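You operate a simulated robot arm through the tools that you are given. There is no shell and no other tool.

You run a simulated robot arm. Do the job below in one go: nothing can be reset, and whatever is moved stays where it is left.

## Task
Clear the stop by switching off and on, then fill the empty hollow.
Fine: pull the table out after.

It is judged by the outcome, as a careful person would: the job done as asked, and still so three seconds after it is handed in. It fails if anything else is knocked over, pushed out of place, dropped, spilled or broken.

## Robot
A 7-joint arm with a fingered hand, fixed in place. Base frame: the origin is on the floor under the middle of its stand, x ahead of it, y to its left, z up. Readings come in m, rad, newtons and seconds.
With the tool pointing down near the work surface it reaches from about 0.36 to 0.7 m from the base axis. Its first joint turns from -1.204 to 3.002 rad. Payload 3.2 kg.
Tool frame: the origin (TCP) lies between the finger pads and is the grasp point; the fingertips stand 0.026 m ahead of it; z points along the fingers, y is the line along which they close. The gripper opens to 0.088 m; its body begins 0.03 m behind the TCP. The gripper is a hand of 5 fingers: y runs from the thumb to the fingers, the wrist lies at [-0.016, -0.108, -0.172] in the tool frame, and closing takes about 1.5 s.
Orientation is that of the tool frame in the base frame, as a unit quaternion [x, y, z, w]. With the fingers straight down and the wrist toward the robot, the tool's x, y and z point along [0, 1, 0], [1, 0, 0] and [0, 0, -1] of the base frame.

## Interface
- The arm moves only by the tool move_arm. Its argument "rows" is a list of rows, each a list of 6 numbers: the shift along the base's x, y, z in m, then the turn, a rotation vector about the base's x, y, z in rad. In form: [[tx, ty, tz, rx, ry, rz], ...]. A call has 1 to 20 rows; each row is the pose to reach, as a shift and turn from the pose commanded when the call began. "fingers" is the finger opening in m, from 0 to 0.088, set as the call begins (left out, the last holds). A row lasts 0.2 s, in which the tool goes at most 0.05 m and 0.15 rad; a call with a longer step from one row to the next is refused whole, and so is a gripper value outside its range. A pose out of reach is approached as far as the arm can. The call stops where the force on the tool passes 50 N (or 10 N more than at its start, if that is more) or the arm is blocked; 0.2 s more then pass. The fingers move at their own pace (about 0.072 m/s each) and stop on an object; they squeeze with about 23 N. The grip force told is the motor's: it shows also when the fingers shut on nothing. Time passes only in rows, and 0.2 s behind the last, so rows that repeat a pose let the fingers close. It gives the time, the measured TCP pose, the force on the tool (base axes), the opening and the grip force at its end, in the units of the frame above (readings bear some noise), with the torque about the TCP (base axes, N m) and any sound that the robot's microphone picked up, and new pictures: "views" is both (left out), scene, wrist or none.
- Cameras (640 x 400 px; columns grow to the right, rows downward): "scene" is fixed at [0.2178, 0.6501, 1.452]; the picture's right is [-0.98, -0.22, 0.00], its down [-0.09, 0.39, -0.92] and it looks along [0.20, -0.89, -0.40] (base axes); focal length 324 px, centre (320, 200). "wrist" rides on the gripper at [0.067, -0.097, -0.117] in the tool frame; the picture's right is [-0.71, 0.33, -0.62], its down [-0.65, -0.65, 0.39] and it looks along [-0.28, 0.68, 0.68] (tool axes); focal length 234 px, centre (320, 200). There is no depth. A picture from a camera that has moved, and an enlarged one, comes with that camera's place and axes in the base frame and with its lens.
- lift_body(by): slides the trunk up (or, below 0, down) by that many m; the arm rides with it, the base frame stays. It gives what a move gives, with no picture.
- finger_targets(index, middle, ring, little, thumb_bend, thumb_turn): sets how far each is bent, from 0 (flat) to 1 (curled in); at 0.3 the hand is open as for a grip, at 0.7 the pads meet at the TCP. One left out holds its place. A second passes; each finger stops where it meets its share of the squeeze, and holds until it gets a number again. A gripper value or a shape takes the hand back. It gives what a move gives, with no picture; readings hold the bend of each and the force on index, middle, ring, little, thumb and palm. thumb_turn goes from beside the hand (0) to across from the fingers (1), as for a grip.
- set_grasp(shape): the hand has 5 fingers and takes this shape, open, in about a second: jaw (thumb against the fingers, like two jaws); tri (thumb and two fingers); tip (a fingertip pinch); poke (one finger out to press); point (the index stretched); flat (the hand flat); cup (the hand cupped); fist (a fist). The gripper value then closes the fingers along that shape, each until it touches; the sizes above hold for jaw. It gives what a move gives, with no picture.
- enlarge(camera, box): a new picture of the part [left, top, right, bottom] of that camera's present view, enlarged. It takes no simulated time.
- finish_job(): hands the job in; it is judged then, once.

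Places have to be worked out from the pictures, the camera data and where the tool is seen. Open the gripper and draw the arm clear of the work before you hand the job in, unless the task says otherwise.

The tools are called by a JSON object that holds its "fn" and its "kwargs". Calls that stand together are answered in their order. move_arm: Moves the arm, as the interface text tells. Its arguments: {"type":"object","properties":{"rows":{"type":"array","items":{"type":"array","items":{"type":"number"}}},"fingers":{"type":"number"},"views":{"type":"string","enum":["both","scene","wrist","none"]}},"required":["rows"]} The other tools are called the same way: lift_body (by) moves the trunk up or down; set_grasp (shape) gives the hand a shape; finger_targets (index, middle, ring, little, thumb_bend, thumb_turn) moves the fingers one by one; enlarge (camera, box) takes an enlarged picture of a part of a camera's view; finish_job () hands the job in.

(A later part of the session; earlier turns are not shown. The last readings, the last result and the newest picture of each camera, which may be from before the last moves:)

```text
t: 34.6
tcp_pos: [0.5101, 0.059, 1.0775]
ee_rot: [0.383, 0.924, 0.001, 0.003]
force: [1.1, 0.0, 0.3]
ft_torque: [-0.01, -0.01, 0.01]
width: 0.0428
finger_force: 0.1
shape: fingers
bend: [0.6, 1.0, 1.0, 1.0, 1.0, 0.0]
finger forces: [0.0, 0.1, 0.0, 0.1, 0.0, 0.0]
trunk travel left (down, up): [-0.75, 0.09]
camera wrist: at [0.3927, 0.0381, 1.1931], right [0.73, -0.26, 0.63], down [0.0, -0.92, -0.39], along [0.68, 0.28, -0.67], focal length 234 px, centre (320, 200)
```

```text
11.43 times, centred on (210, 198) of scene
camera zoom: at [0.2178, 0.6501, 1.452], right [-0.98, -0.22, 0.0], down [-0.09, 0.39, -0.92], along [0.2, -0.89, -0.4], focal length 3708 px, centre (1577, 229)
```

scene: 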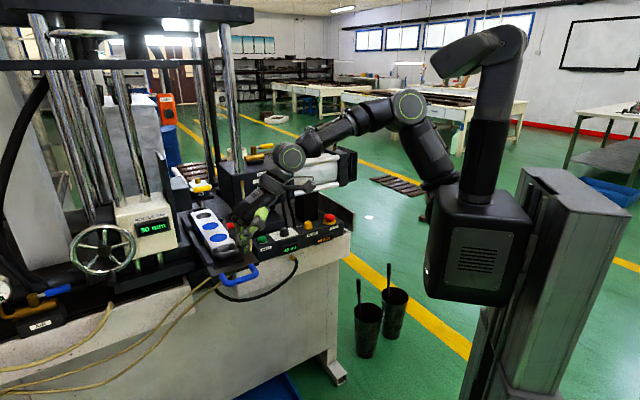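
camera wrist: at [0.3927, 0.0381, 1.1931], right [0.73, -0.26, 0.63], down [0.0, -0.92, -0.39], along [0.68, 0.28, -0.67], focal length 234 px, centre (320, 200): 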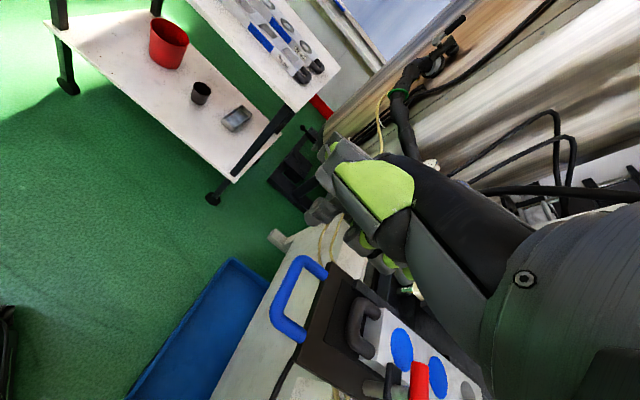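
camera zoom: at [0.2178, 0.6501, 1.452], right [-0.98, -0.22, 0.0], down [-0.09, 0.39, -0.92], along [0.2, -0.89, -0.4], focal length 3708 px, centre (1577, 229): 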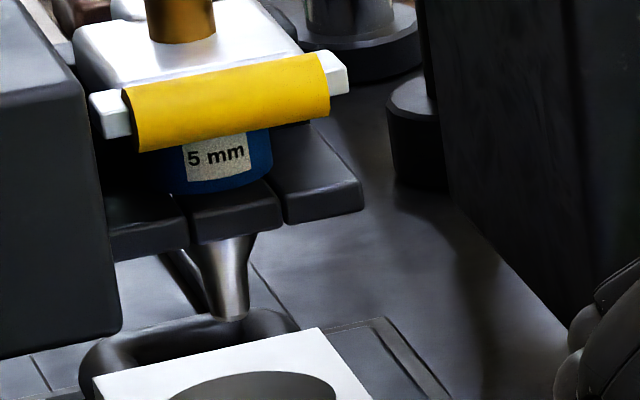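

The table stayed put when I backed off. I check the hollow against the nozzle in the scene view, then swing the hand up toward the panel, where the wrist camera can see the nozzle from the other side.

{"fn": "enlarge", "kwargs": {"camera": "scene", "box": [185, 185, 235, 225]}}

{"fn": "move_arm", "kwargs": {"rows": [[0, 0, 0.03, 0, 0, 0], [0, -0.01, 0.06, 0, 0, -0.14], [0, -0.03, 0.07, 0, 0, -0.28], [0, -0.05, 0.07, 0, 0, -0.42], [0, -0.07, 0.07, 0, 0, -0.56], [0, -0.09, 0.07, 0, 0, -0.7], [0, -0.11, 0.07, 0, 0, -0.84], [0, -0.13, 0.07, 0, 0, -0.98], [0, -0.15, 0.07, 0, 0, -1.12], [0, -0.17, 0.07, 0, 0, -1.24], [0, -0.19, 0.07, 0, 0, -1.309], [0, -0.19, 0.07, 0, 0, -1.309]], "views": "both"}}

```text
10.00 times, centred on (210, 205) of scene
camera zoom: at [0.2178, 0.6501, 1.452], right [-0.98, -0.22, 0.0], down [-0.09, 0.39, -0.92], along [0.2, -0.89, -0.4], focal length 3245 px, centre (1420, 150)
```

zoom: 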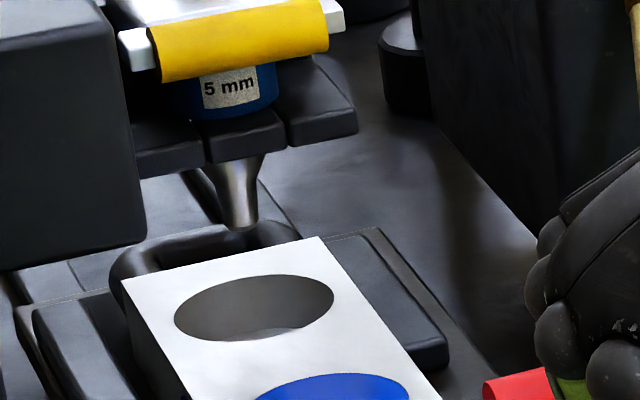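

```text
t: 37.2
tcp_pos: [0.5094, -0.1303, 1.1454]
ee_rot: [0.866, 0.5, -0.001, 0.004]
force: [-0.1, -0.1, 0.9]
ft_torque: [0.0, -0.01, 0.03]
width: 0.0429
finger_force: 0.0
shape: fingers
bend: [0.6, 1.0, 1.0, 1.0, 1.0, 0.0]
finger forces: [0.0, 0.0, 0.0, 0.0, 0.0, 0.0]
trunk travel left (down, up): [-0.75, 0.09]
camera wrist: at [0.4585, -0.023, 1.2603], right [-0.07, -0.77, 0.63], down [-0.89, -0.24, -0.39], along [0.45, -0.59, -0.67], focal length 234 px, centre (320, 200)
```

scene: 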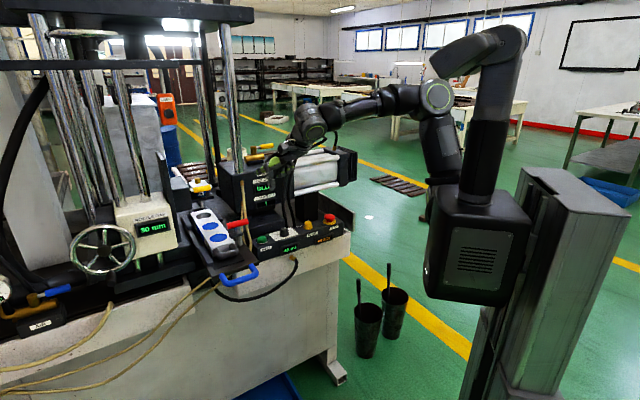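
wrist: 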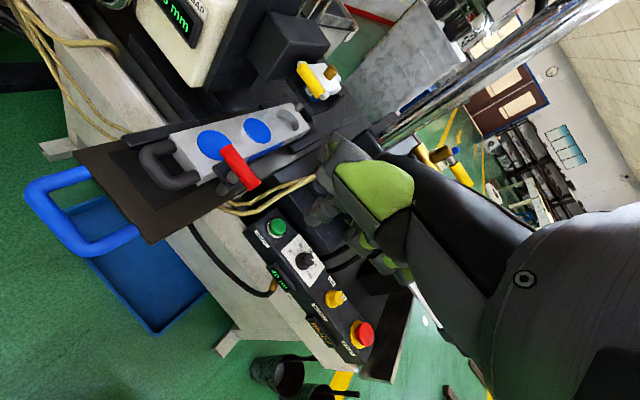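

In the scene view the hollow centre now matches the computed position under the nozzle. I confirm it from the wrist camera.

{"fn": "enlarge", "kwargs": {"camera": "wrist", "box": [250, 50, 360, 150]}}

{"fn": "enlarge", "kwargs": {"camera": "wrist", "box": [160, 120, 340, 280]}}

{"fn": "enlarge", "kwargs": {"camera": "scene", "box": [210, 170, 310, 260]}}

```text
4.00 times, centred on (305, 100) of wrist
camera zoom: at [0.4585, -0.023, 1.2603], right [-0.07, -0.77, 0.63], down [-0.89, -0.24, -0.39], along [0.45, -0.59, -0.67], focal length 937 px, centre (380, 600)
```

zoom: 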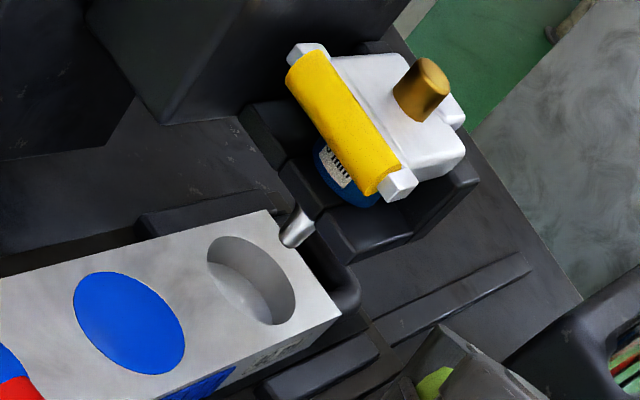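

```text
2.50 times, centred on (250, 200) of wrist
camera zoom: at [0.4585, -0.023, 1.2603], right [-0.07, -0.77, 0.63], down [-0.89, -0.24, -0.39], along [0.45, -0.59, -0.67], focal length 585 px, centre (495, 200)
```

zoom: 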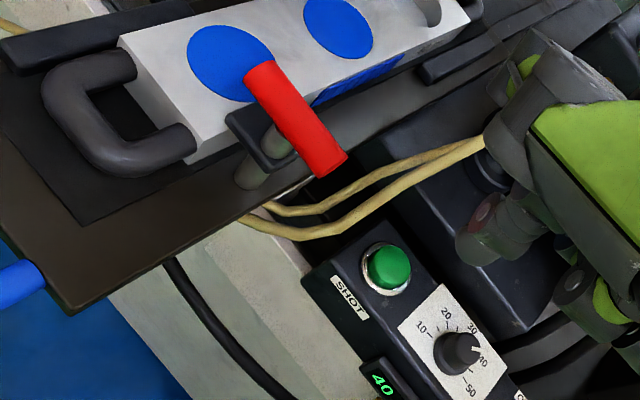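

```text
4.44 times, centred on (260, 215) of scene
camera zoom: at [0.2178, 0.6501, 1.452], right [-0.98, -0.22, 0.0], down [-0.09, 0.39, -0.92], along [0.2, -0.89, -0.4], focal length 1442 px, centre (587, 133)
```

zoom: 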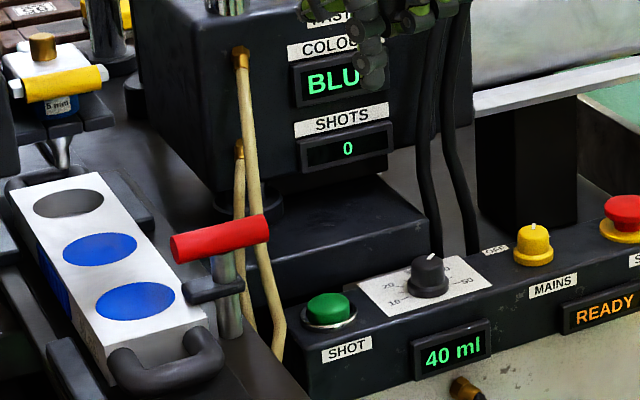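

From the wrist camera the nozzle sits within about 4 mm of the hollow centre, with a hollow radius of about 25 mm, so the two views agree. I set the poke shape for the SHOT button and look at its geometry here in free air.

{"fn": "set_grasp", "kwargs": {"shape": "poke"}}

{"fn": "enlarge", "kwargs": {"camera": "wrist", "box": [220, 100, 440, 320]}}

{"fn": "enlarge", "kwargs": {"camera": "scene", "box": [250, 110, 330, 190]}}

```text
t: 38.1
tcp_pos: [0.509, -0.1315, 1.1445]
ee_rot: [0.865, 0.501, -0.001, 0.004]
force: [0.4, 0.5, -0.1]
ft_torque: [-0.04, 0.07, 0.01]
width: 0.0001
finger_force: 0.0
shape: poke
bend: [0.71, 0.7, 0.99, 0.99, 1.0, 0.82]
finger forces: [0.1, 0.0, 0.0, 0.1, 0.1, 0.0]
trunk travel left (down, up): [-0.75, 0.09]
```

```text
1.82 times, centred on (330, 210) of wrist
camera zoom: at [0.4584, -0.0234, 1.2604], right [-0.07, -0.77, 0.63], down [-0.89, -0.24, -0.39], along [0.45, -0.59, -0.67], focal length 426 px, centre (302, 182)
```

zoom: 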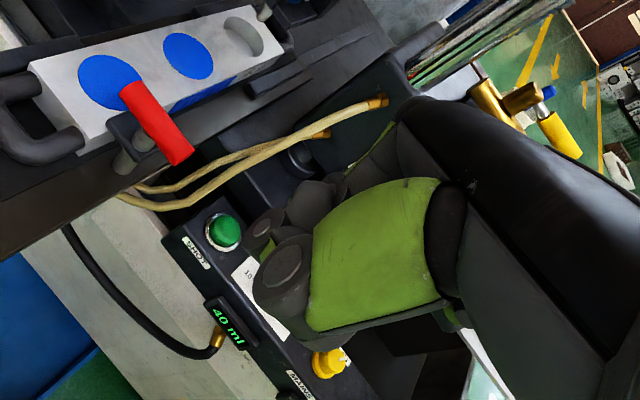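

```text
5.00 times, centred on (290, 150) of scene
camera zoom: at [0.2178, 0.6501, 1.452], right [-0.98, -0.22, 0.0], down [-0.09, 0.39, -0.92], along [0.2, -0.89, -0.4], focal length 1622 px, centre (470, 450)
```

zoom: 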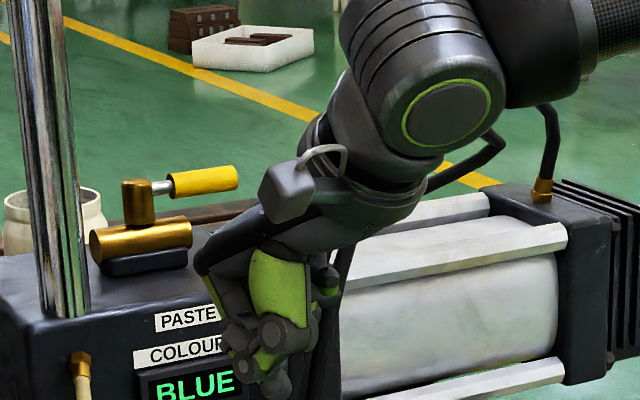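

The thumb was still settling. I wait briefly and look again for the fingertip position.

{"fn": "move_arm", "kwargs": {"rows": [[0, 0, 0, 0, 0, 0], [0, 0, 0, 0, 0, 0], [0, 0, 0, 0, 0, 0]], "views": "none"}}

{"fn": "enlarge", "kwargs": {"camera": "wrist", "box": [250, 150, 390, 290]}}

{"fn": "enlarge", "kwargs": {"camera": "scene", "box": [265, 150, 325, 210]}}

```text
t: 38.9
tcp_pos: [0.5085, -0.1306, 1.1453]
ee_rot: [0.865, 0.501, -0.001, 0.003]
force: [-0.5, -0.4, 0.3]
ft_torque: [-0.01, 0.01, 0.03]
width: 0.0001
finger_force: 0.1
shape: poke
bend: [0.72, 0.7, 0.99, 0.99, 1.0, 0.82]
finger forces: [0.0, 0.0, 0.0, 0.0, 0.0, 0.0]
trunk travel left (down, up): [-0.75, 0.09]
```

```text
2.86 times, centred on (320, 220) of wrist
camera zoom: at [0.4584, -0.0234, 1.2604], right [-0.07, -0.77, 0.63], down [-0.89, -0.24, -0.39], along [0.45, -0.59, -0.67], focal length 669 px, centre (320, 143)
```

zoom: 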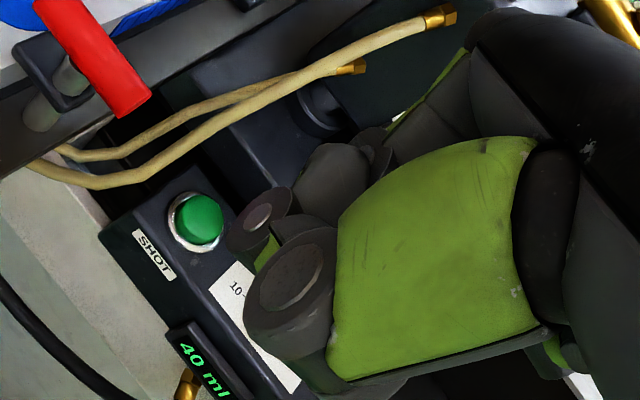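

```text
6.67 times, centred on (295, 180) of scene
camera zoom: at [0.2178, 0.6501, 1.452], right [-0.98, -0.22, 0.0], down [-0.09, 0.39, -0.92], along [0.2, -0.89, -0.4], focal length 2163 px, centre (487, 333)
```

zoom: 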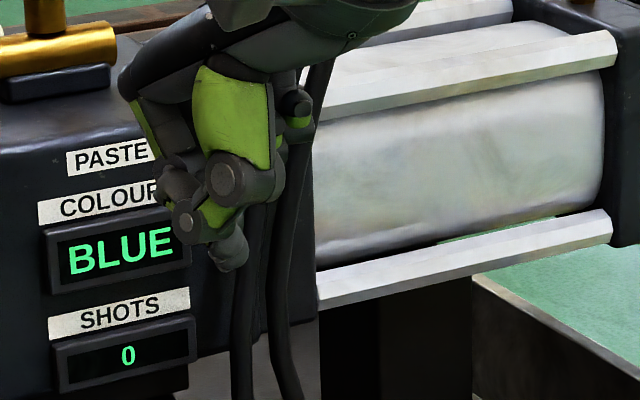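

The thumb is jammed against the fingers in this shape. I set the fingers individually instead: open the thumb first, then index at 0.6 with the rest curled.

{"fn": "finger_targets", "kwargs": {"index": 0.3, "middle": 0.3, "thumb_bend": 0.0, "thumb_turn": 1.0}}

{"fn": "finger_targets", "kwargs": {"index": 0.6, "middle": 1.0, "ring": 1.0, "little": 1.0, "thumb_bend": 0.0, "thumb_turn": 1.0}}

{"fn": "enlarge", "kwargs": {"camera": "wrist", "box": [220, 130, 400, 330]}}

{"fn": "enlarge", "kwargs": {"camera": "scene", "box": [265, 140, 325, 200]}}

```text
t: 39.9
tcp_pos: [0.5095, -0.1307, 1.1454]
ee_rot: [0.866, 0.501, -0.001, 0.003]
force: [0.3, -0.2, -0.5]
ft_torque: [-0.02, 0.02, 0.02]
width: 0.093
finger_force: 0.0
shape: fingers
bend: [0.3, 0.3, 0.99, 0.99, 0.01, 0.94]
finger forces: [0.0, 0.1, 0.0, 0.1, 0.0, 0.1]
trunk travel left (down, up): [-0.75, 0.09]
```

```text
t: 40.9
tcp_pos: [0.5089, -0.1296, 1.1439]
ee_rot: [0.865, 0.501, 0.0, 0.003]
force: [-0.2, -0.6, -0.6]
ft_torque: [-0.01, 0.01, 0.04]
width: 0.062
finger_force: 0.0
shape: fingers
bend: [0.6, 1.0, 1.0, 1.0, 0.01, 0.94]
finger forces: [0.1, 0.0, 0.0, 0.0, 0.0, 0.1]
trunk travel left (down, up): [-0.75, 0.09]
```

```text
2.00 times, centred on (310, 230) of wrist
camera zoom: at [0.4584, -0.0234, 1.2604], right [-0.07, -0.77, 0.63], down [-0.89, -0.24, -0.39], along [0.45, -0.59, -0.67], focal length 468 px, centre (340, 140)
```

zoom: 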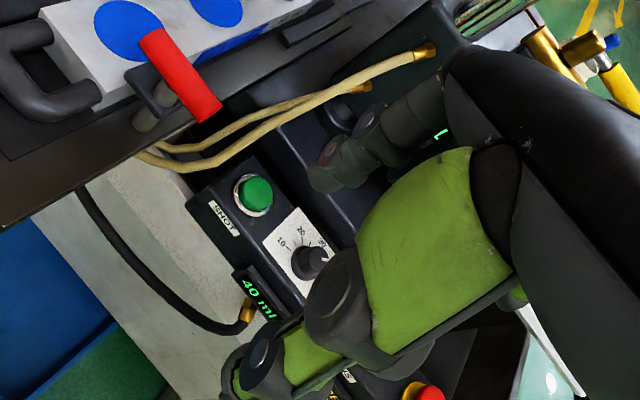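

```text
6.67 times, centred on (295, 170) of scene
camera zoom: at [0.2178, 0.6501, 1.452], right [-0.98, -0.22, 0.0], down [-0.09, 0.39, -0.92], along [0.2, -0.89, -0.4], focal length 2163 px, centre (487, 400)
```

zoom: 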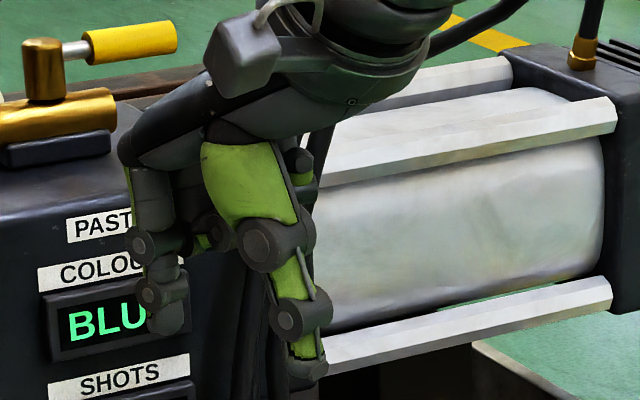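

Index tip and thumb tip are now about 26 mm below the TCP and 6 cm apart. At yaw -30° the thumb would hang in front of the panel and the wrist camera would clear the red clamp handle. I move above SHOT at about (0.615, -0.230), then descend partway.

{"fn": "move_arm", "kwargs": {"rows": [[0.025, -0.03, 0, 0, 0, 0], [0.05, -0.06, 0, 0, 0, 0], [0.07, -0.085, 0, 0, 0, 0], [0.083, -0.0984, -0.01, 0, 0, 0], [0.083, -0.0984, -0.05, 0, 0, 0], [0.083, -0.0984, -0.09, 0, 0, 0], [0.083, -0.0984, -0.118, 0, 0, 0], [0.083, -0.0984, -0.118, 0, 0, 0]], "views": "both"}}

{"fn": "enlarge", "kwargs": {"camera": "wrist", "box": [200, 110, 400, 330]}}

{"fn": "enlarge", "kwargs": {"camera": "scene", "box": [225, 170, 315, 260]}}

```text
t: 42.7
tcp_pos: [0.5927, -0.227, 1.0263]
ee_rot: [0.866, 0.501, -0.001, 0.003]
force: [-0.5, 0.5, -0.8]
ft_torque: [0.0, 0.0, 0.02]
width: 0.0627
finger_force: 0.0
shape: fingers
bend: [0.6, 1.0, 1.0, 1.0, 0.01, 0.94]
finger forces: [0.0, 0.0, 0.0, 0.0, 0.0, 0.0]
trunk travel left (down, up): [-0.75, 0.09]
camera wrist: at [0.5422, -0.1207, 1.141], right [-0.07, -0.77, 0.63], down [-0.89, -0.24, -0.39], along [0.45, -0.59, -0.67], focal length 234 px, centre (320, 200)
```

scene: 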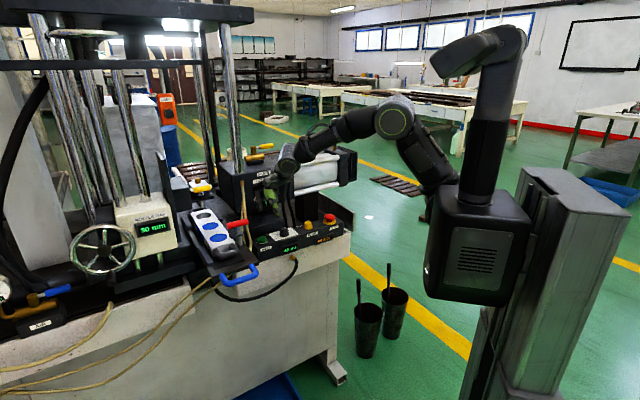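
wrist: 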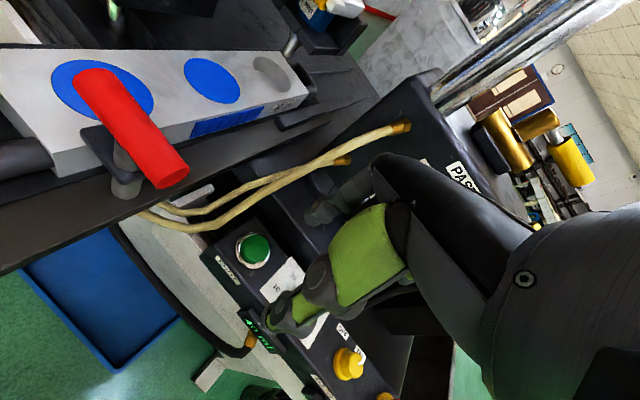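

```text
1.82 times, centred on (300, 220) of wrist
camera zoom: at [0.5422, -0.1207, 1.141], right [-0.07, -0.77, 0.63], down [-0.89, -0.24, -0.39], along [0.45, -0.59, -0.67], focal length 426 px, centre (356, 164)
```

zoom: 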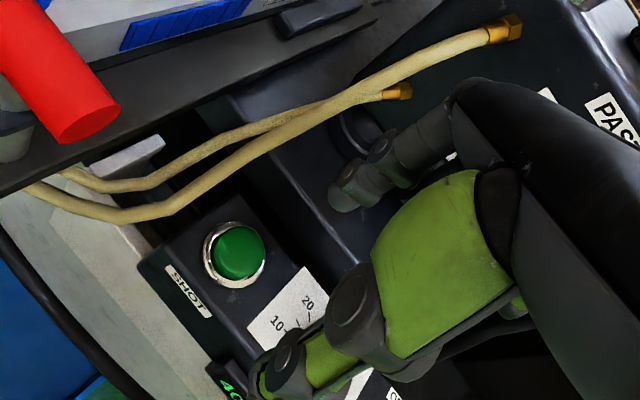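

```text
4.44 times, centred on (270, 215) of scene
camera zoom: at [0.2178, 0.6501, 1.452], right [-0.98, -0.22, 0.0], down [-0.09, 0.39, -0.92], along [0.2, -0.89, -0.4], focal length 1442 px, centre (542, 133)
```

zoom: 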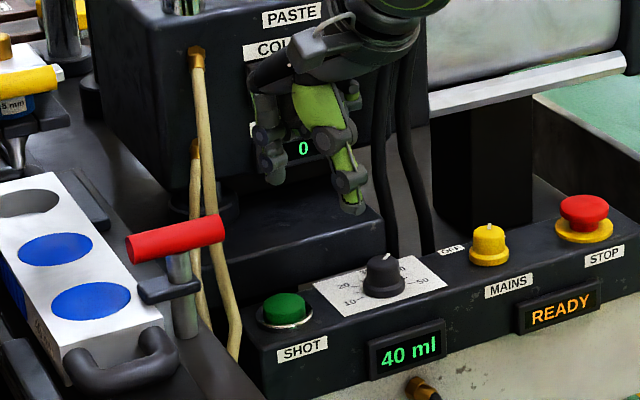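

The button measures at (0.618, -0.232) and the fingertip is at about (0.614, -0.230). I correct by 3 mm and descend to just above the button.

{"fn": "move_arm", "kwargs": {"rows": [[0.003, -0.002, -0.03, 0, 0, 0], [0.003, -0.002, -0.06, 0, 0, 0], [0.003, -0.002, -0.08, 0, 0, 0], [0.003, -0.002, -0.09, 0, 0, 0], [0.003, -0.002, -0.09, 0, 0, 0]], "views": "both"}}

{"fn": "enlarge", "kwargs": {"camera": "wrist", "box": [220, 120, 380, 300]}}

{"fn": "enlarge", "kwargs": {"camera": "scene", "box": [225, 190, 305, 260]}}

```text
t: 43.9
tcp_pos: [0.5969, -0.2281, 0.9358]
ee_rot: [0.866, 0.5, -0.001, 0.003]
force: [0.7, -0.2, 0.8]
ft_torque: [0.0, -0.04, 0.02]
width: 0.0626
finger_force: 0.0
shape: fingers
bend: [0.6, 1.0, 1.0, 1.0, 0.01, 0.94]
finger forces: [0.0, 0.0, 0.0, 0.0, 0.0, 0.0]
trunk travel left (down, up): [-0.75, 0.09]
camera wrist: at [0.5456, -0.1218, 1.0521], right [-0.07, -0.77, 0.63], down [-0.89, -0.24, -0.39], along [0.45, -0.59, -0.67], focal length 234 px, centre (320, 200)
```

scene: 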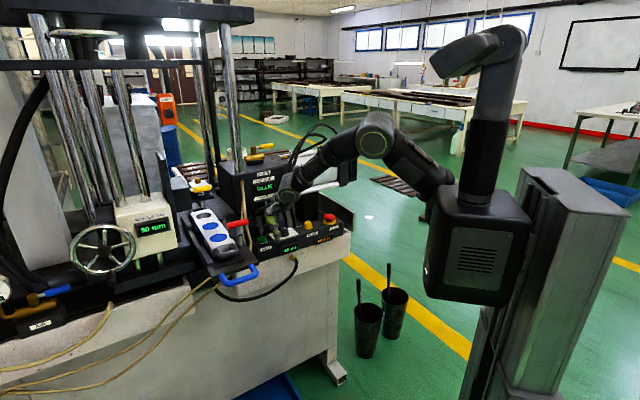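
wrist: 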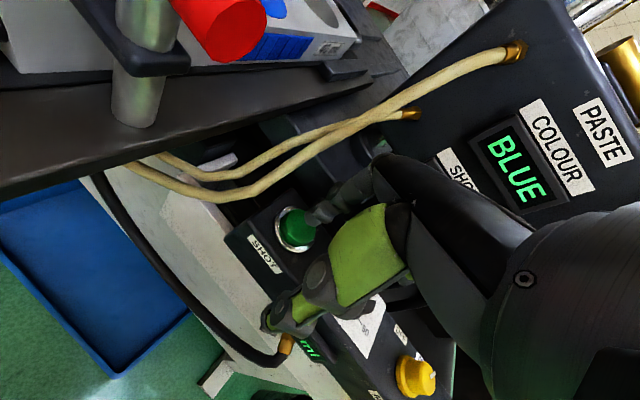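

```text
2.22 times, centred on (300, 210) of wrist
camera zoom: at [0.5456, -0.1218, 1.0521], right [-0.07, -0.77, 0.63], down [-0.89, -0.24, -0.39], along [0.45, -0.59, -0.67], focal length 520 px, centre (364, 178)
```

zoom: 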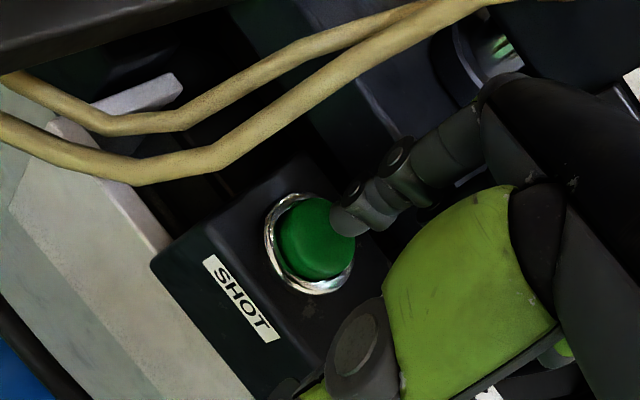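

```text
5.71 times, centred on (265, 225) of scene
camera zoom: at [0.2178, 0.6501, 1.452], right [-0.98, -0.22, 0.0], down [-0.09, 0.39, -0.92], along [0.2, -0.89, -0.4], focal length 1854 px, centre (634, 57)
```

zoom: 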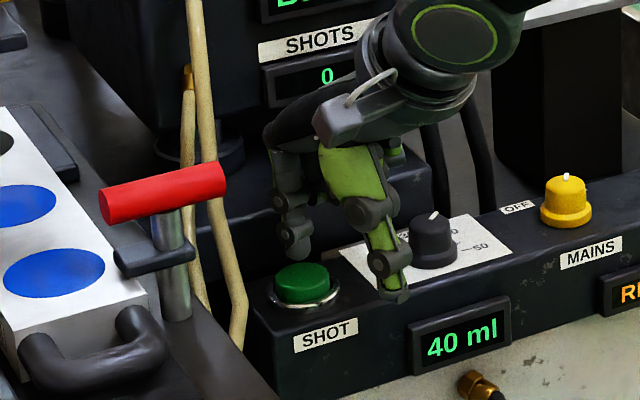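

Projecting straight down, the fingertip lands on the button centre, about 1 cm below. I press in small steps.

{"fn": "move_arm", "kwargs": {"rows": [[0, 0, -0.004, 0, 0, 0], [0, 0, -0.008, 0, 0, 0], [0, 0, -0.011, 0, 0, 0], [0, 0, -0.013, 0, 0, 0]], "views": "none"}}

{"fn": "enlarge", "kwargs": {"camera": "scene", "box": [195, 175, 305, 260]}}

{"fn": "enlarge", "kwargs": {"camera": "wrist", "box": [220, 120, 380, 300]}}

```text
t: 44.9
tcp_pos: [0.5967, -0.2288, 0.9245]
ee_rot: [0.866, 0.501, -0.002, 0.004]
force: [-0.5, -0.1, 0.2]
ft_torque: [-0.02, -0.04, 0.04]
width: 0.0626
finger_force: 0.6
shape: fingers
bend: [0.6, 1.0, 1.0, 1.0, 0.01, 0.94]
finger forces: [0.8, 0.0, 0.0, 0.0, 0.0, 0.0]
trunk travel left (down, up): [-0.75, 0.09]
```

```text
4.71 times, centred on (250, 218) of scene
camera zoom: at [0.2178, 0.6501, 1.452], right [-0.98, -0.22, 0.0], down [-0.09, 0.39, -0.92], along [0.2, -0.89, -0.4], focal length 1527 px, centre (649, 118)
```

zoom: 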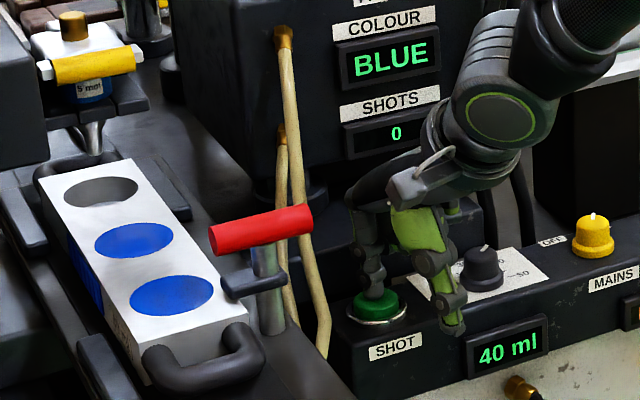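

```text
2.22 times, centred on (300, 210) of wrist
camera zoom: at [0.5455, -0.1217, 1.0396], right [-0.07, -0.77, 0.63], down [-0.89, -0.24, -0.39], along [0.45, -0.59, -0.67], focal length 520 px, centre (364, 178)
```

zoom: 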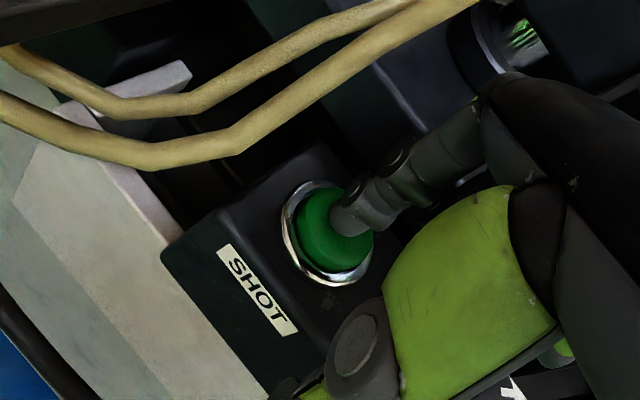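

The fingertip has touched the button (0.8 N) and SHOTS still reads 0. I press on a few more millimetres.

{"fn": "move_arm", "kwargs": {"rows": [[0, 0, -0.0015, 0, 0, 0], [0, 0, -0.003, 0, 0, 0], [0, 0, -0.0045, 0, 0, 0]], "views": "none"}}

{"fn": "enlarge", "kwargs": {"camera": "scene", "box": [185, 175, 305, 260]}}

```text
t: 45.7
tcp_pos: [0.5965, -0.2288, 0.9214]
ee_rot: [0.866, 0.501, -0.002, 0.004]
force: [-0.3, -0.1, 2.3]
ft_torque: [0.0, -0.04, 0.02]
width: 0.0625
finger_force: 0.6
shape: fingers
bend: [0.6, 1.0, 1.0, 1.0, 0.01, 0.94]
finger forces: [2.1, 0.1, 0.0, 0.0, 0.0, 0.0]
trunk travel left (down, up): [-0.75, 0.09]
heard: click
```

```text
4.71 times, centred on (245, 218) of scene
camera zoom: at [0.2178, 0.6501, 1.452], right [-0.98, -0.22, 0.0], down [-0.09, 0.39, -0.92], along [0.2, -0.89, -0.4], focal length 1527 px, centre (673, 118)
```

zoom: 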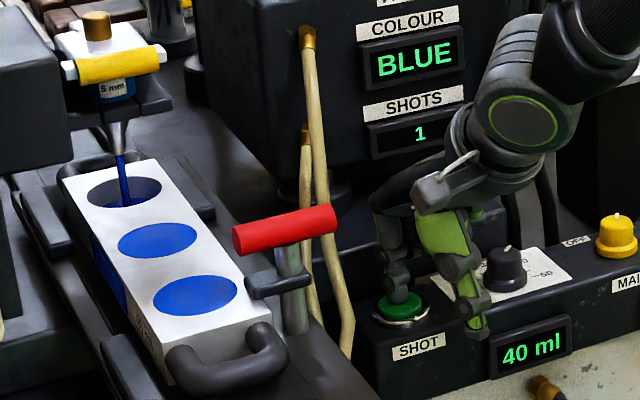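

A click was heard, SHOTS reads 1 and blue paste is pouring into the middle of the hollow. I lift off the button and wait for the shot to finish.

{"fn": "move_arm", "kwargs": {"rows": [[0, 0, 0.02, 0, 0, 0], [0, 0, 0.05, 0, 0, 0], [0, 0, 0.09, 0, 0, 0], [-0.02, 0.02, 0.13, 0, 0, 0], [-0.05, 0.05, 0.16, 0, 0, 0], [-0.083, 0.083, 0.18, 0, 0, 0], [-0.083, 0.083, 0.2, 0, 0, 0], [-0.083, 0.083, 0.2, 0, 0, 0]], "views": "none"}}

{"fn": "enlarge", "kwargs": {"camera": "scene", "box": [185, 175, 305, 260]}}

{"fn": "enlarge", "kwargs": {"camera": "wrist", "box": [200, 30, 380, 150]}}

```text
refused: row 5 steps farther than a row can; nothing moved
```

```text
4.71 times, centred on (245, 218) of scene
camera zoom: at [0.2178, 0.6501, 1.452], right [-0.98, -0.22, 0.0], down [-0.09, 0.39, -0.92], along [0.2, -0.89, -0.4], focal length 1527 px, centre (673, 118)
```

zoom: 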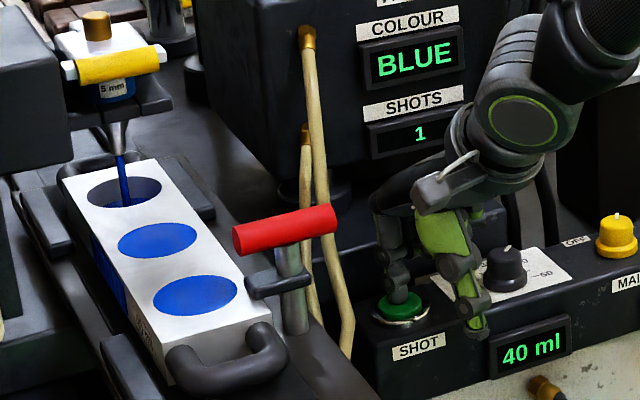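

```text
3.33 times, centred on (290, 90) of wrist
camera zoom: at [0.5454, -0.1219, 1.0365], right [-0.07, -0.77, 0.63], down [-0.89, -0.24, -0.39], along [0.45, -0.59, -0.67], focal length 781 px, centre (420, 567)
```

zoom: 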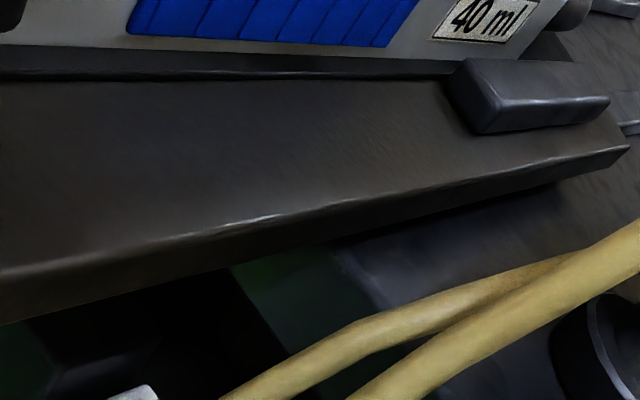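

One row stepped too far, so nothing moved. I send the same lift with smaller steps.

{"fn": "move_arm", "kwargs": {"rows": [[0, 0, 0.02, 0, 0, 0], [0, 0, 0.05, 0, 0, 0], [0, 0, 0.09, 0, 0, 0], [-0.015, 0.015, 0.12, 0, 0, 0], [-0.04, 0.04, 0.14, 0, 0, 0], [-0.065, 0.065, 0.16, 0, 0, 0], [-0.083, 0.083, 0.19, 0, 0, 0], [-0.083, 0.083, 0.2, 0, 0, 0], [-0.083, 0.083, 0.2, 0, 0, 0]], "views": "none"}}

{"fn": "enlarge", "kwargs": {"camera": "scene", "box": [185, 175, 305, 260]}}

{"fn": "enlarge", "kwargs": {"camera": "wrist", "box": [160, 50, 380, 200]}}

```text
t: 47.7
tcp_pos: [0.5322, -0.151, 1.112]
ee_rot: [0.866, 0.501, 0.0, 0.001]
force: [-0.1, 0.1, -0.1]
ft_torque: [-0.01, 0.0, 0.0]
width: 0.0626
finger_force: 0.0
shape: fingers
bend: [0.6, 1.0, 1.0, 1.0, 0.01, 0.94]
finger forces: [0.0, 0.0, 0.0, 0.0, 0.0, 0.1]
out of reach, approached as far as the arm can: row 7, 8, 9
trunk travel left (down, up): [-0.75, 0.09]
```

```text
4.71 times, centred on (245, 218) of scene
camera zoom: at [0.2178, 0.6501, 1.452], right [-0.98, -0.22, 0.0], down [-0.09, 0.39, -0.92], along [0.2, -0.89, -0.4], focal length 1527 px, centre (673, 118)
```

zoom: 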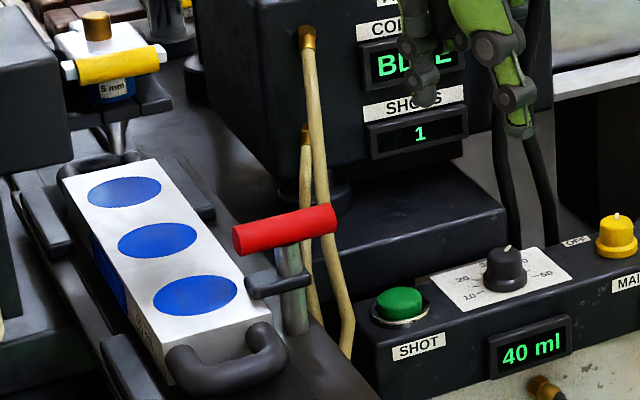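

```text
2.67 times, centred on (270, 125) of wrist
camera zoom: at [0.4819, -0.0445, 1.2279], right [-0.07, -0.78, 0.62], down [-0.89, -0.24, -0.39], along [0.45, -0.58, -0.68], focal length 624 px, centre (453, 400)
```

zoom: 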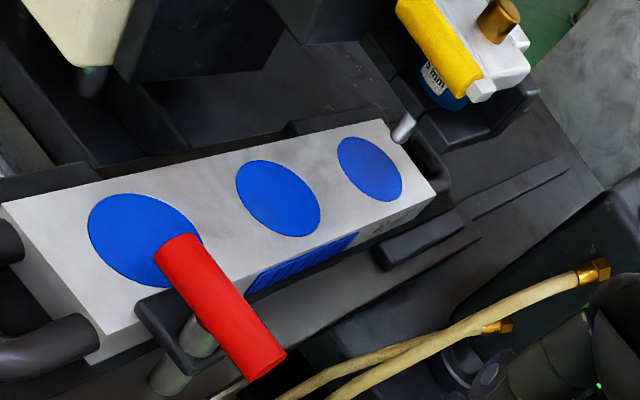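

The hollow is full and level with the others, and nothing spilled. To pull the table I need a finger inside the handle without the curled fingers hitting the mould handle, so I try the little finger as the hook, which keeps the rest of the hand outside the table, and check its reach here.

{"fn": "finger_targets", "kwargs": {"index": 1.0, "middle": 1.0, "ring": 1.0, "little": 0.6, "thumb_bend": 0.0, "thumb_turn": 0.0}}

{"fn": "finger_targets", "kwargs": {"thumb_bend": 1.0, "thumb_turn": 0.0}}

{"fn": "enlarge", "kwargs": {"camera": "scene", "box": [255, 120, 335, 200]}}

{"fn": "enlarge", "kwargs": {"camera": "wrist", "box": [240, 100, 440, 300]}}

```text
t: 48.7
tcp_pos: [0.5327, -0.1515, 1.1122]
ee_rot: [0.866, 0.501, 0.0, 0.0]
force: [-0.1, 0.6, 0.0]
ft_torque: [0.0, 0.01, 0.0]
width: 0.0811
finger_force: 0.1
shape: fingers
bend: [1.0, 1.0, 1.0, 0.6, 0.01, 0.0]
finger forces: [0.1, 0.0, 0.1, 0.0, 0.1, 0.1]
trunk travel left (down, up): [-0.75, 0.09]
```

```text
t: 49.7
tcp_pos: [0.534, -0.1514, 1.1111]
ee_rot: [0.866, 0.5, 0.0, 0.001]
force: [1.1, -0.2, 0.0]
ft_torque: [-0.01, -0.01, -0.01]
width: 0.0359
finger_force: 0.1
shape: fingers
bend: [1.0, 1.0, 1.0, 0.6, 1.0, 0.0]
finger forces: [0.1, 0.1, 0.0, 0.0, 0.0, 0.0]
trunk travel left (down, up): [-0.75, 0.09]
```

```text
5.00 times, centred on (295, 160) of scene
camera zoom: at [0.2178, 0.6501, 1.452], right [-0.98, -0.22, 0.0], down [-0.09, 0.39, -0.92], along [0.2, -0.89, -0.4], focal length 1622 px, centre (445, 400)
```

zoom: 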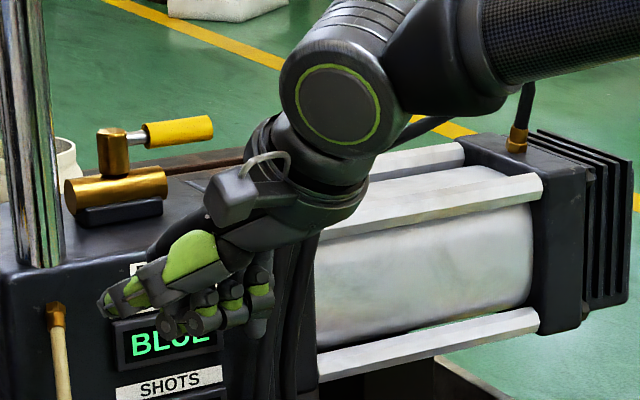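

```text
2.00 times, centred on (340, 200) of wrist
camera zoom: at [0.4823, -0.0451, 1.2272], right [-0.07, -0.78, 0.62], down [-0.89, -0.24, -0.39], along [0.45, -0.58, -0.68], focal length 468 px, centre (280, 200)
```

zoom: 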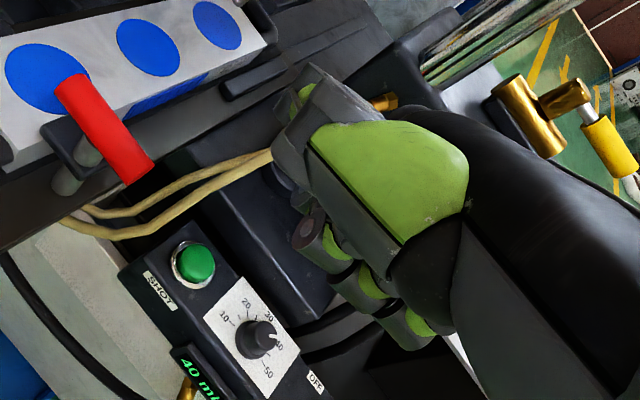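

The little finger reaches only about 15 mm below the TCP. The ring finger should reach lower and still keep the hand clear of the mould handle, so I switch to that and measure.

{"fn": "finger_targets", "kwargs": {"ring": 0.6, "little": 1.0}}

{"fn": "enlarge", "kwargs": {"camera": "scene", "box": [265, 150, 315, 200]}}

{"fn": "enlarge", "kwargs": {"camera": "wrist", "box": [260, 120, 400, 280]}}

```text
t: 50.7
tcp_pos: [0.5333, -0.1507, 1.1116]
ee_rot: [0.866, 0.499, -0.001, 0.0]
force: [0.0, 0.6, -0.6]
ft_torque: [-0.03, -0.02, -0.05]
width: 0.0357
finger_force: 0.1
shape: fingers
bend: [1.0, 1.0, 0.6, 1.0, 1.0, 0.0]
finger forces: [0.0, 0.0, 0.0, 0.0, 0.0, 0.1]
trunk travel left (down, up): [-0.75, 0.09]
```

```text
8.00 times, centred on (290, 175) of scene
camera zoom: at [0.2178, 0.6501, 1.452], right [-0.98, -0.22, 0.0], down [-0.09, 0.39, -0.92], along [0.2, -0.89, -0.4], focal length 2596 px, centre (560, 400)
```

zoom: 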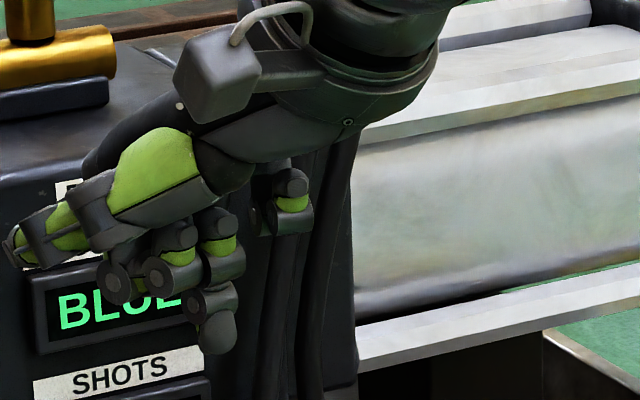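

```text
2.50 times, centred on (330, 200) of wrist
camera zoom: at [0.4822, -0.045, 1.2273], right [-0.07, -0.78, 0.62], down [-0.89, -0.24, -0.39], along [0.45, -0.58, -0.68], focal length 585 px, centre (295, 200)
```

zoom: 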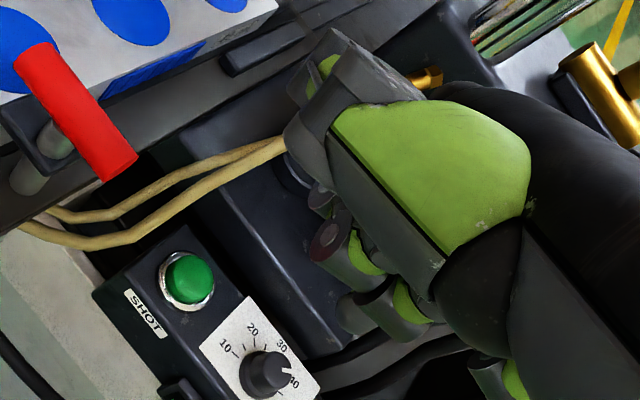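

The ring fingertip sits about 27 mm below the TCP and 21 mm forward, at x -34 mm in the tool frame. I swing back to yaw +45° above the handle, which is now about 74 mm further in.

{"fn": "move_arm", "kwargs": {"rows": [[0.0, 0.015, 0.0, 0, 0, 0.14], [0.0, 0.03, 0.0, 0, 0, 0.28], [0.003, 0.05, 0.0, 0, 0, 0.42], [0.006, 0.07, 0.0, 0, 0, 0.56], [0.01, 0.09, 0.0, 0, 0, 0.7], [0.013, 0.11, 0.0, 0, 0, 0.84], [0.016, 0.13, 0.0, 0, 0, 0.98], [0.02, 0.15, 0.0, 0, 0, 1.12], [0.0241, 0.165, 0.0, 0, 0, 1.24], [0.0241, 0.1752, -0.01, 0, 0, 1.309], [0.0241, 0.1752, -0.0226, 0, 0, 1.309]], "views": "both"}}

{"fn": "enlarge", "kwargs": {"camera": "scene", "box": [185, 180, 305, 300]}}

{"fn": "enlarge", "kwargs": {"camera": "wrist", "box": [200, 120, 400, 360]}}

```text
t: 53.1
tcp_pos: [0.5571, 0.0246, 1.0885]
ee_rot: [0.381, 0.924, 0.002, 0.003]
force: [0.5, 0.2, 0.4]
ft_torque: [0.01, -0.02, 0.03]
width: 0.0358
finger_force: 0.1
shape: fingers
bend: [1.0, 1.0, 0.6, 1.0, 1.0, 0.0]
finger forces: [0.0, 0.1, 0.1, 0.0, 0.0, 0.0]
out of reach, approached as far as the arm can: row 1, 2, 3
trunk travel left (down, up): [-0.75, 0.09]
camera wrist: at [0.4409, 0.0029, 1.2044], right [0.73, -0.26, 0.63], down [0.0, -0.92, -0.39], along [0.68, 0.29, -0.67], focal length 234 px, centre (320, 200)
```

scene: 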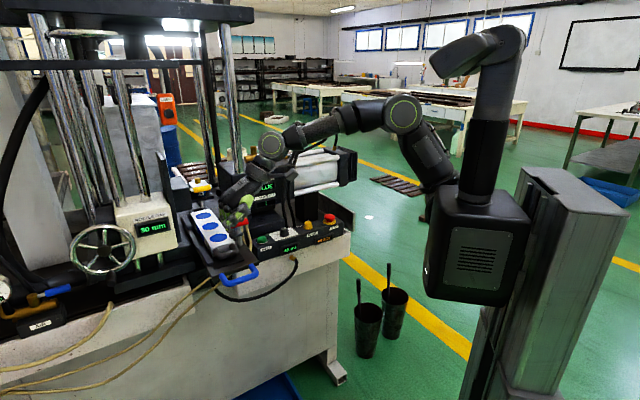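
wrist: 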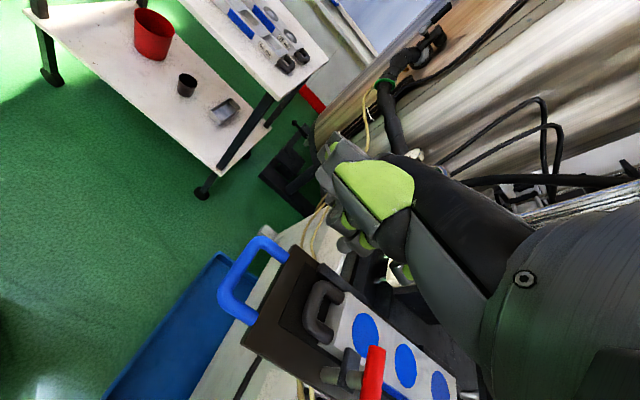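

```text
3.33 times, centred on (245, 240) of scene
camera zoom: at [0.2178, 0.6501, 1.452], right [-0.98, -0.22, 0.0], down [-0.09, 0.39, -0.92], along [0.2, -0.89, -0.4], focal length 1082 px, centre (570, 67)
```

zoom: 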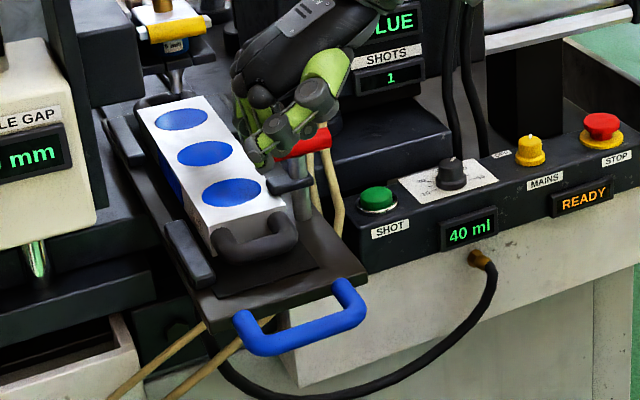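

```text
1.67 times, centred on (300, 240) of wrist
camera zoom: at [0.4409, 0.0029, 1.2044], right [0.73, -0.26, 0.63], down [0.0, -0.92, -0.39], along [0.68, 0.29, -0.67], focal length 390 px, centre (353, 133)
```

zoom: 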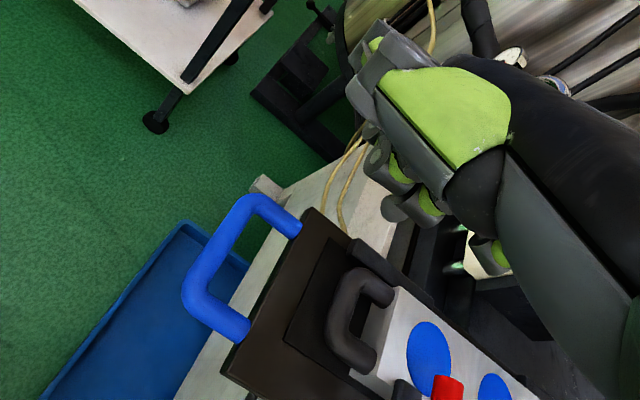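

From here the bar is at d 0.370, the table edge at 0.413 and the mould handle at 0.465. The ring fingertip should go down at d 0.395, e 0.42. I align and lower halfway.

{"fn": "move_arm", "kwargs": {"rows": [[-0.01, 0.0012, -0.02, 0, 0, 0], [-0.0196, 0.0024, -0.05, 0, 0, 0], [-0.0196, 0.0024, -0.08, 0, 0, 0], [-0.0196, 0.0024, -0.09, 0, 0, 0], [-0.0196, 0.0024, -0.09, 0, 0, 0]], "views": "none"}}

{"fn": "enlarge", "kwargs": {"camera": "scene", "box": [205, 200, 305, 300]}}

{"fn": "enlarge", "kwargs": {"camera": "wrist", "box": [200, 120, 400, 340]}}

```text
t: 54.3
tcp_pos: [0.5392, 0.0261, 0.9986]
ee_rot: [0.382, 0.924, 0.002, 0.003]
force: [-0.7, 0.0, 0.4]
ft_torque: [-0.01, -0.01, 0.02]
width: 0.0357
finger_force: 0.1
shape: fingers
bend: [1.0, 1.0, 0.6, 1.0, 1.0, 0.0]
finger forces: [0.0, 0.0, 0.0, 0.1, 0.1, 0.0]
trunk travel left (down, up): [-0.75, 0.09]
```

```text
4.00 times, centred on (255, 250) of scene
camera zoom: at [0.2178, 0.6501, 1.452], right [-0.98, -0.22, 0.0], down [-0.09, 0.39, -0.92], along [0.2, -0.89, -0.4], focal length 1298 px, centre (580, 0)
```

zoom: 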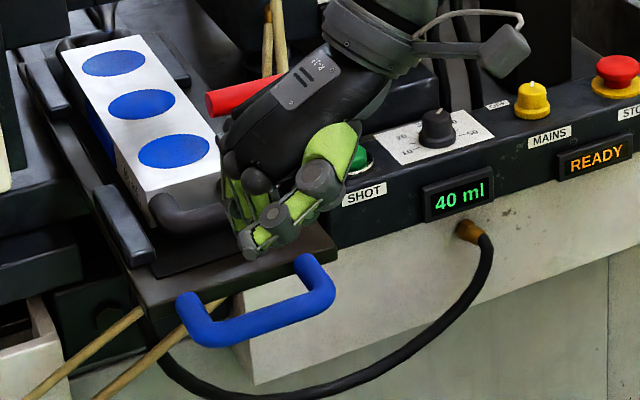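

```text
1.82 times, centred on (300, 230) of wrist
camera zoom: at [0.421, 0.0049, 1.1141], right [0.73, -0.26, 0.63], down [0.0, -0.92, -0.39], along [0.68, 0.28, -0.67], focal length 426 px, centre (356, 146)
```

zoom: 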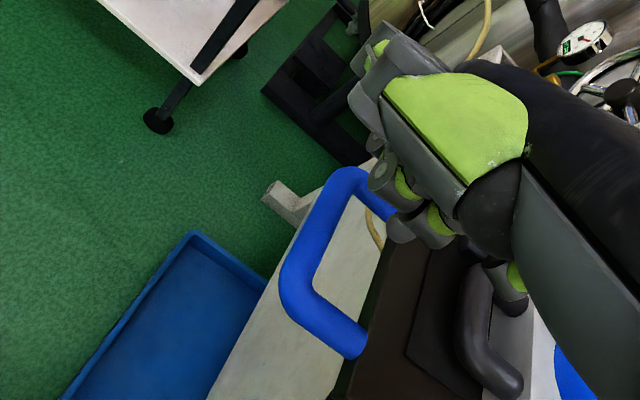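

The ring fingertip projects straight down into the middle of the handle opening, and the curled little finger stays over 2 cm clear of the mould handle. I lower it into the opening.

{"fn": "move_arm", "kwargs": {"rows": [[0, 0, -0.015, 0, 0, 0], [0, 0, -0.03, 0, 0, 0], [0, 0, -0.042, 0, 0, 0], [0, 0, -0.05, 0, 0, 0], [0, 0, -0.05, 0, 0, 0]], "views": "none"}}

{"fn": "enlarge", "kwargs": {"camera": "scene", "box": [205, 200, 305, 300]}}

{"fn": "enlarge", "kwargs": {"camera": "wrist", "box": [220, 140, 400, 320]}}

```text
t: 55.5
tcp_pos: [0.538, 0.0262, 0.9494]
ee_rot: [0.382, 0.924, 0.002, 0.003]
force: [0.6, -0.1, 0.3]
ft_torque: [0.01, 0.0, -0.02]
width: 0.0358
finger_force: 0.1
shape: fingers
bend: [1.0, 1.0, 0.6, 1.0, 1.0, 0.0]
finger forces: [0.0, 0.1, 0.0, 0.0, 0.1, 0.0]
trunk travel left (down, up): [-0.75, 0.09]
```

```text
4.00 times, centred on (255, 250) of scene
camera zoom: at [0.2178, 0.6501, 1.452], right [-0.98, -0.22, 0.0], down [-0.09, 0.39, -0.92], along [0.2, -0.89, -0.4], focal length 1298 px, centre (580, 0)
```

zoom: 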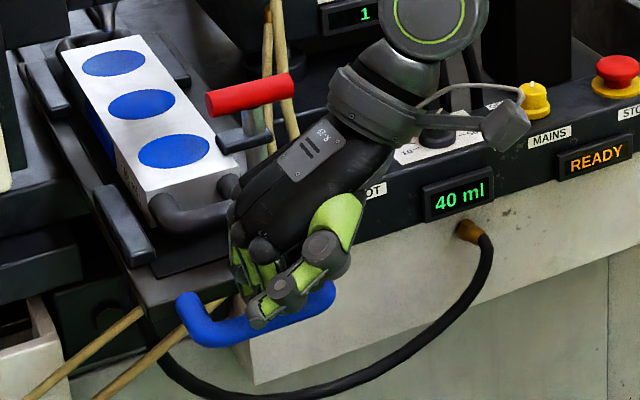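

```text
2.22 times, centred on (310, 230) of wrist
camera zoom: at [0.4216, 0.0048, 1.065], right [0.73, -0.26, 0.63], down [0.0, -0.92, -0.39], along [0.68, 0.28, -0.67], focal length 520 px, centre (342, 133)
```

zoom: 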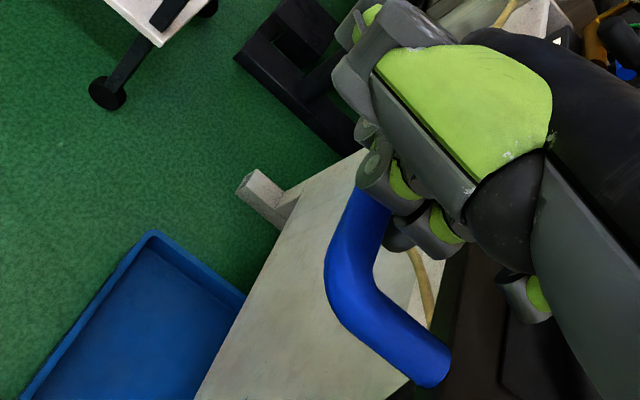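

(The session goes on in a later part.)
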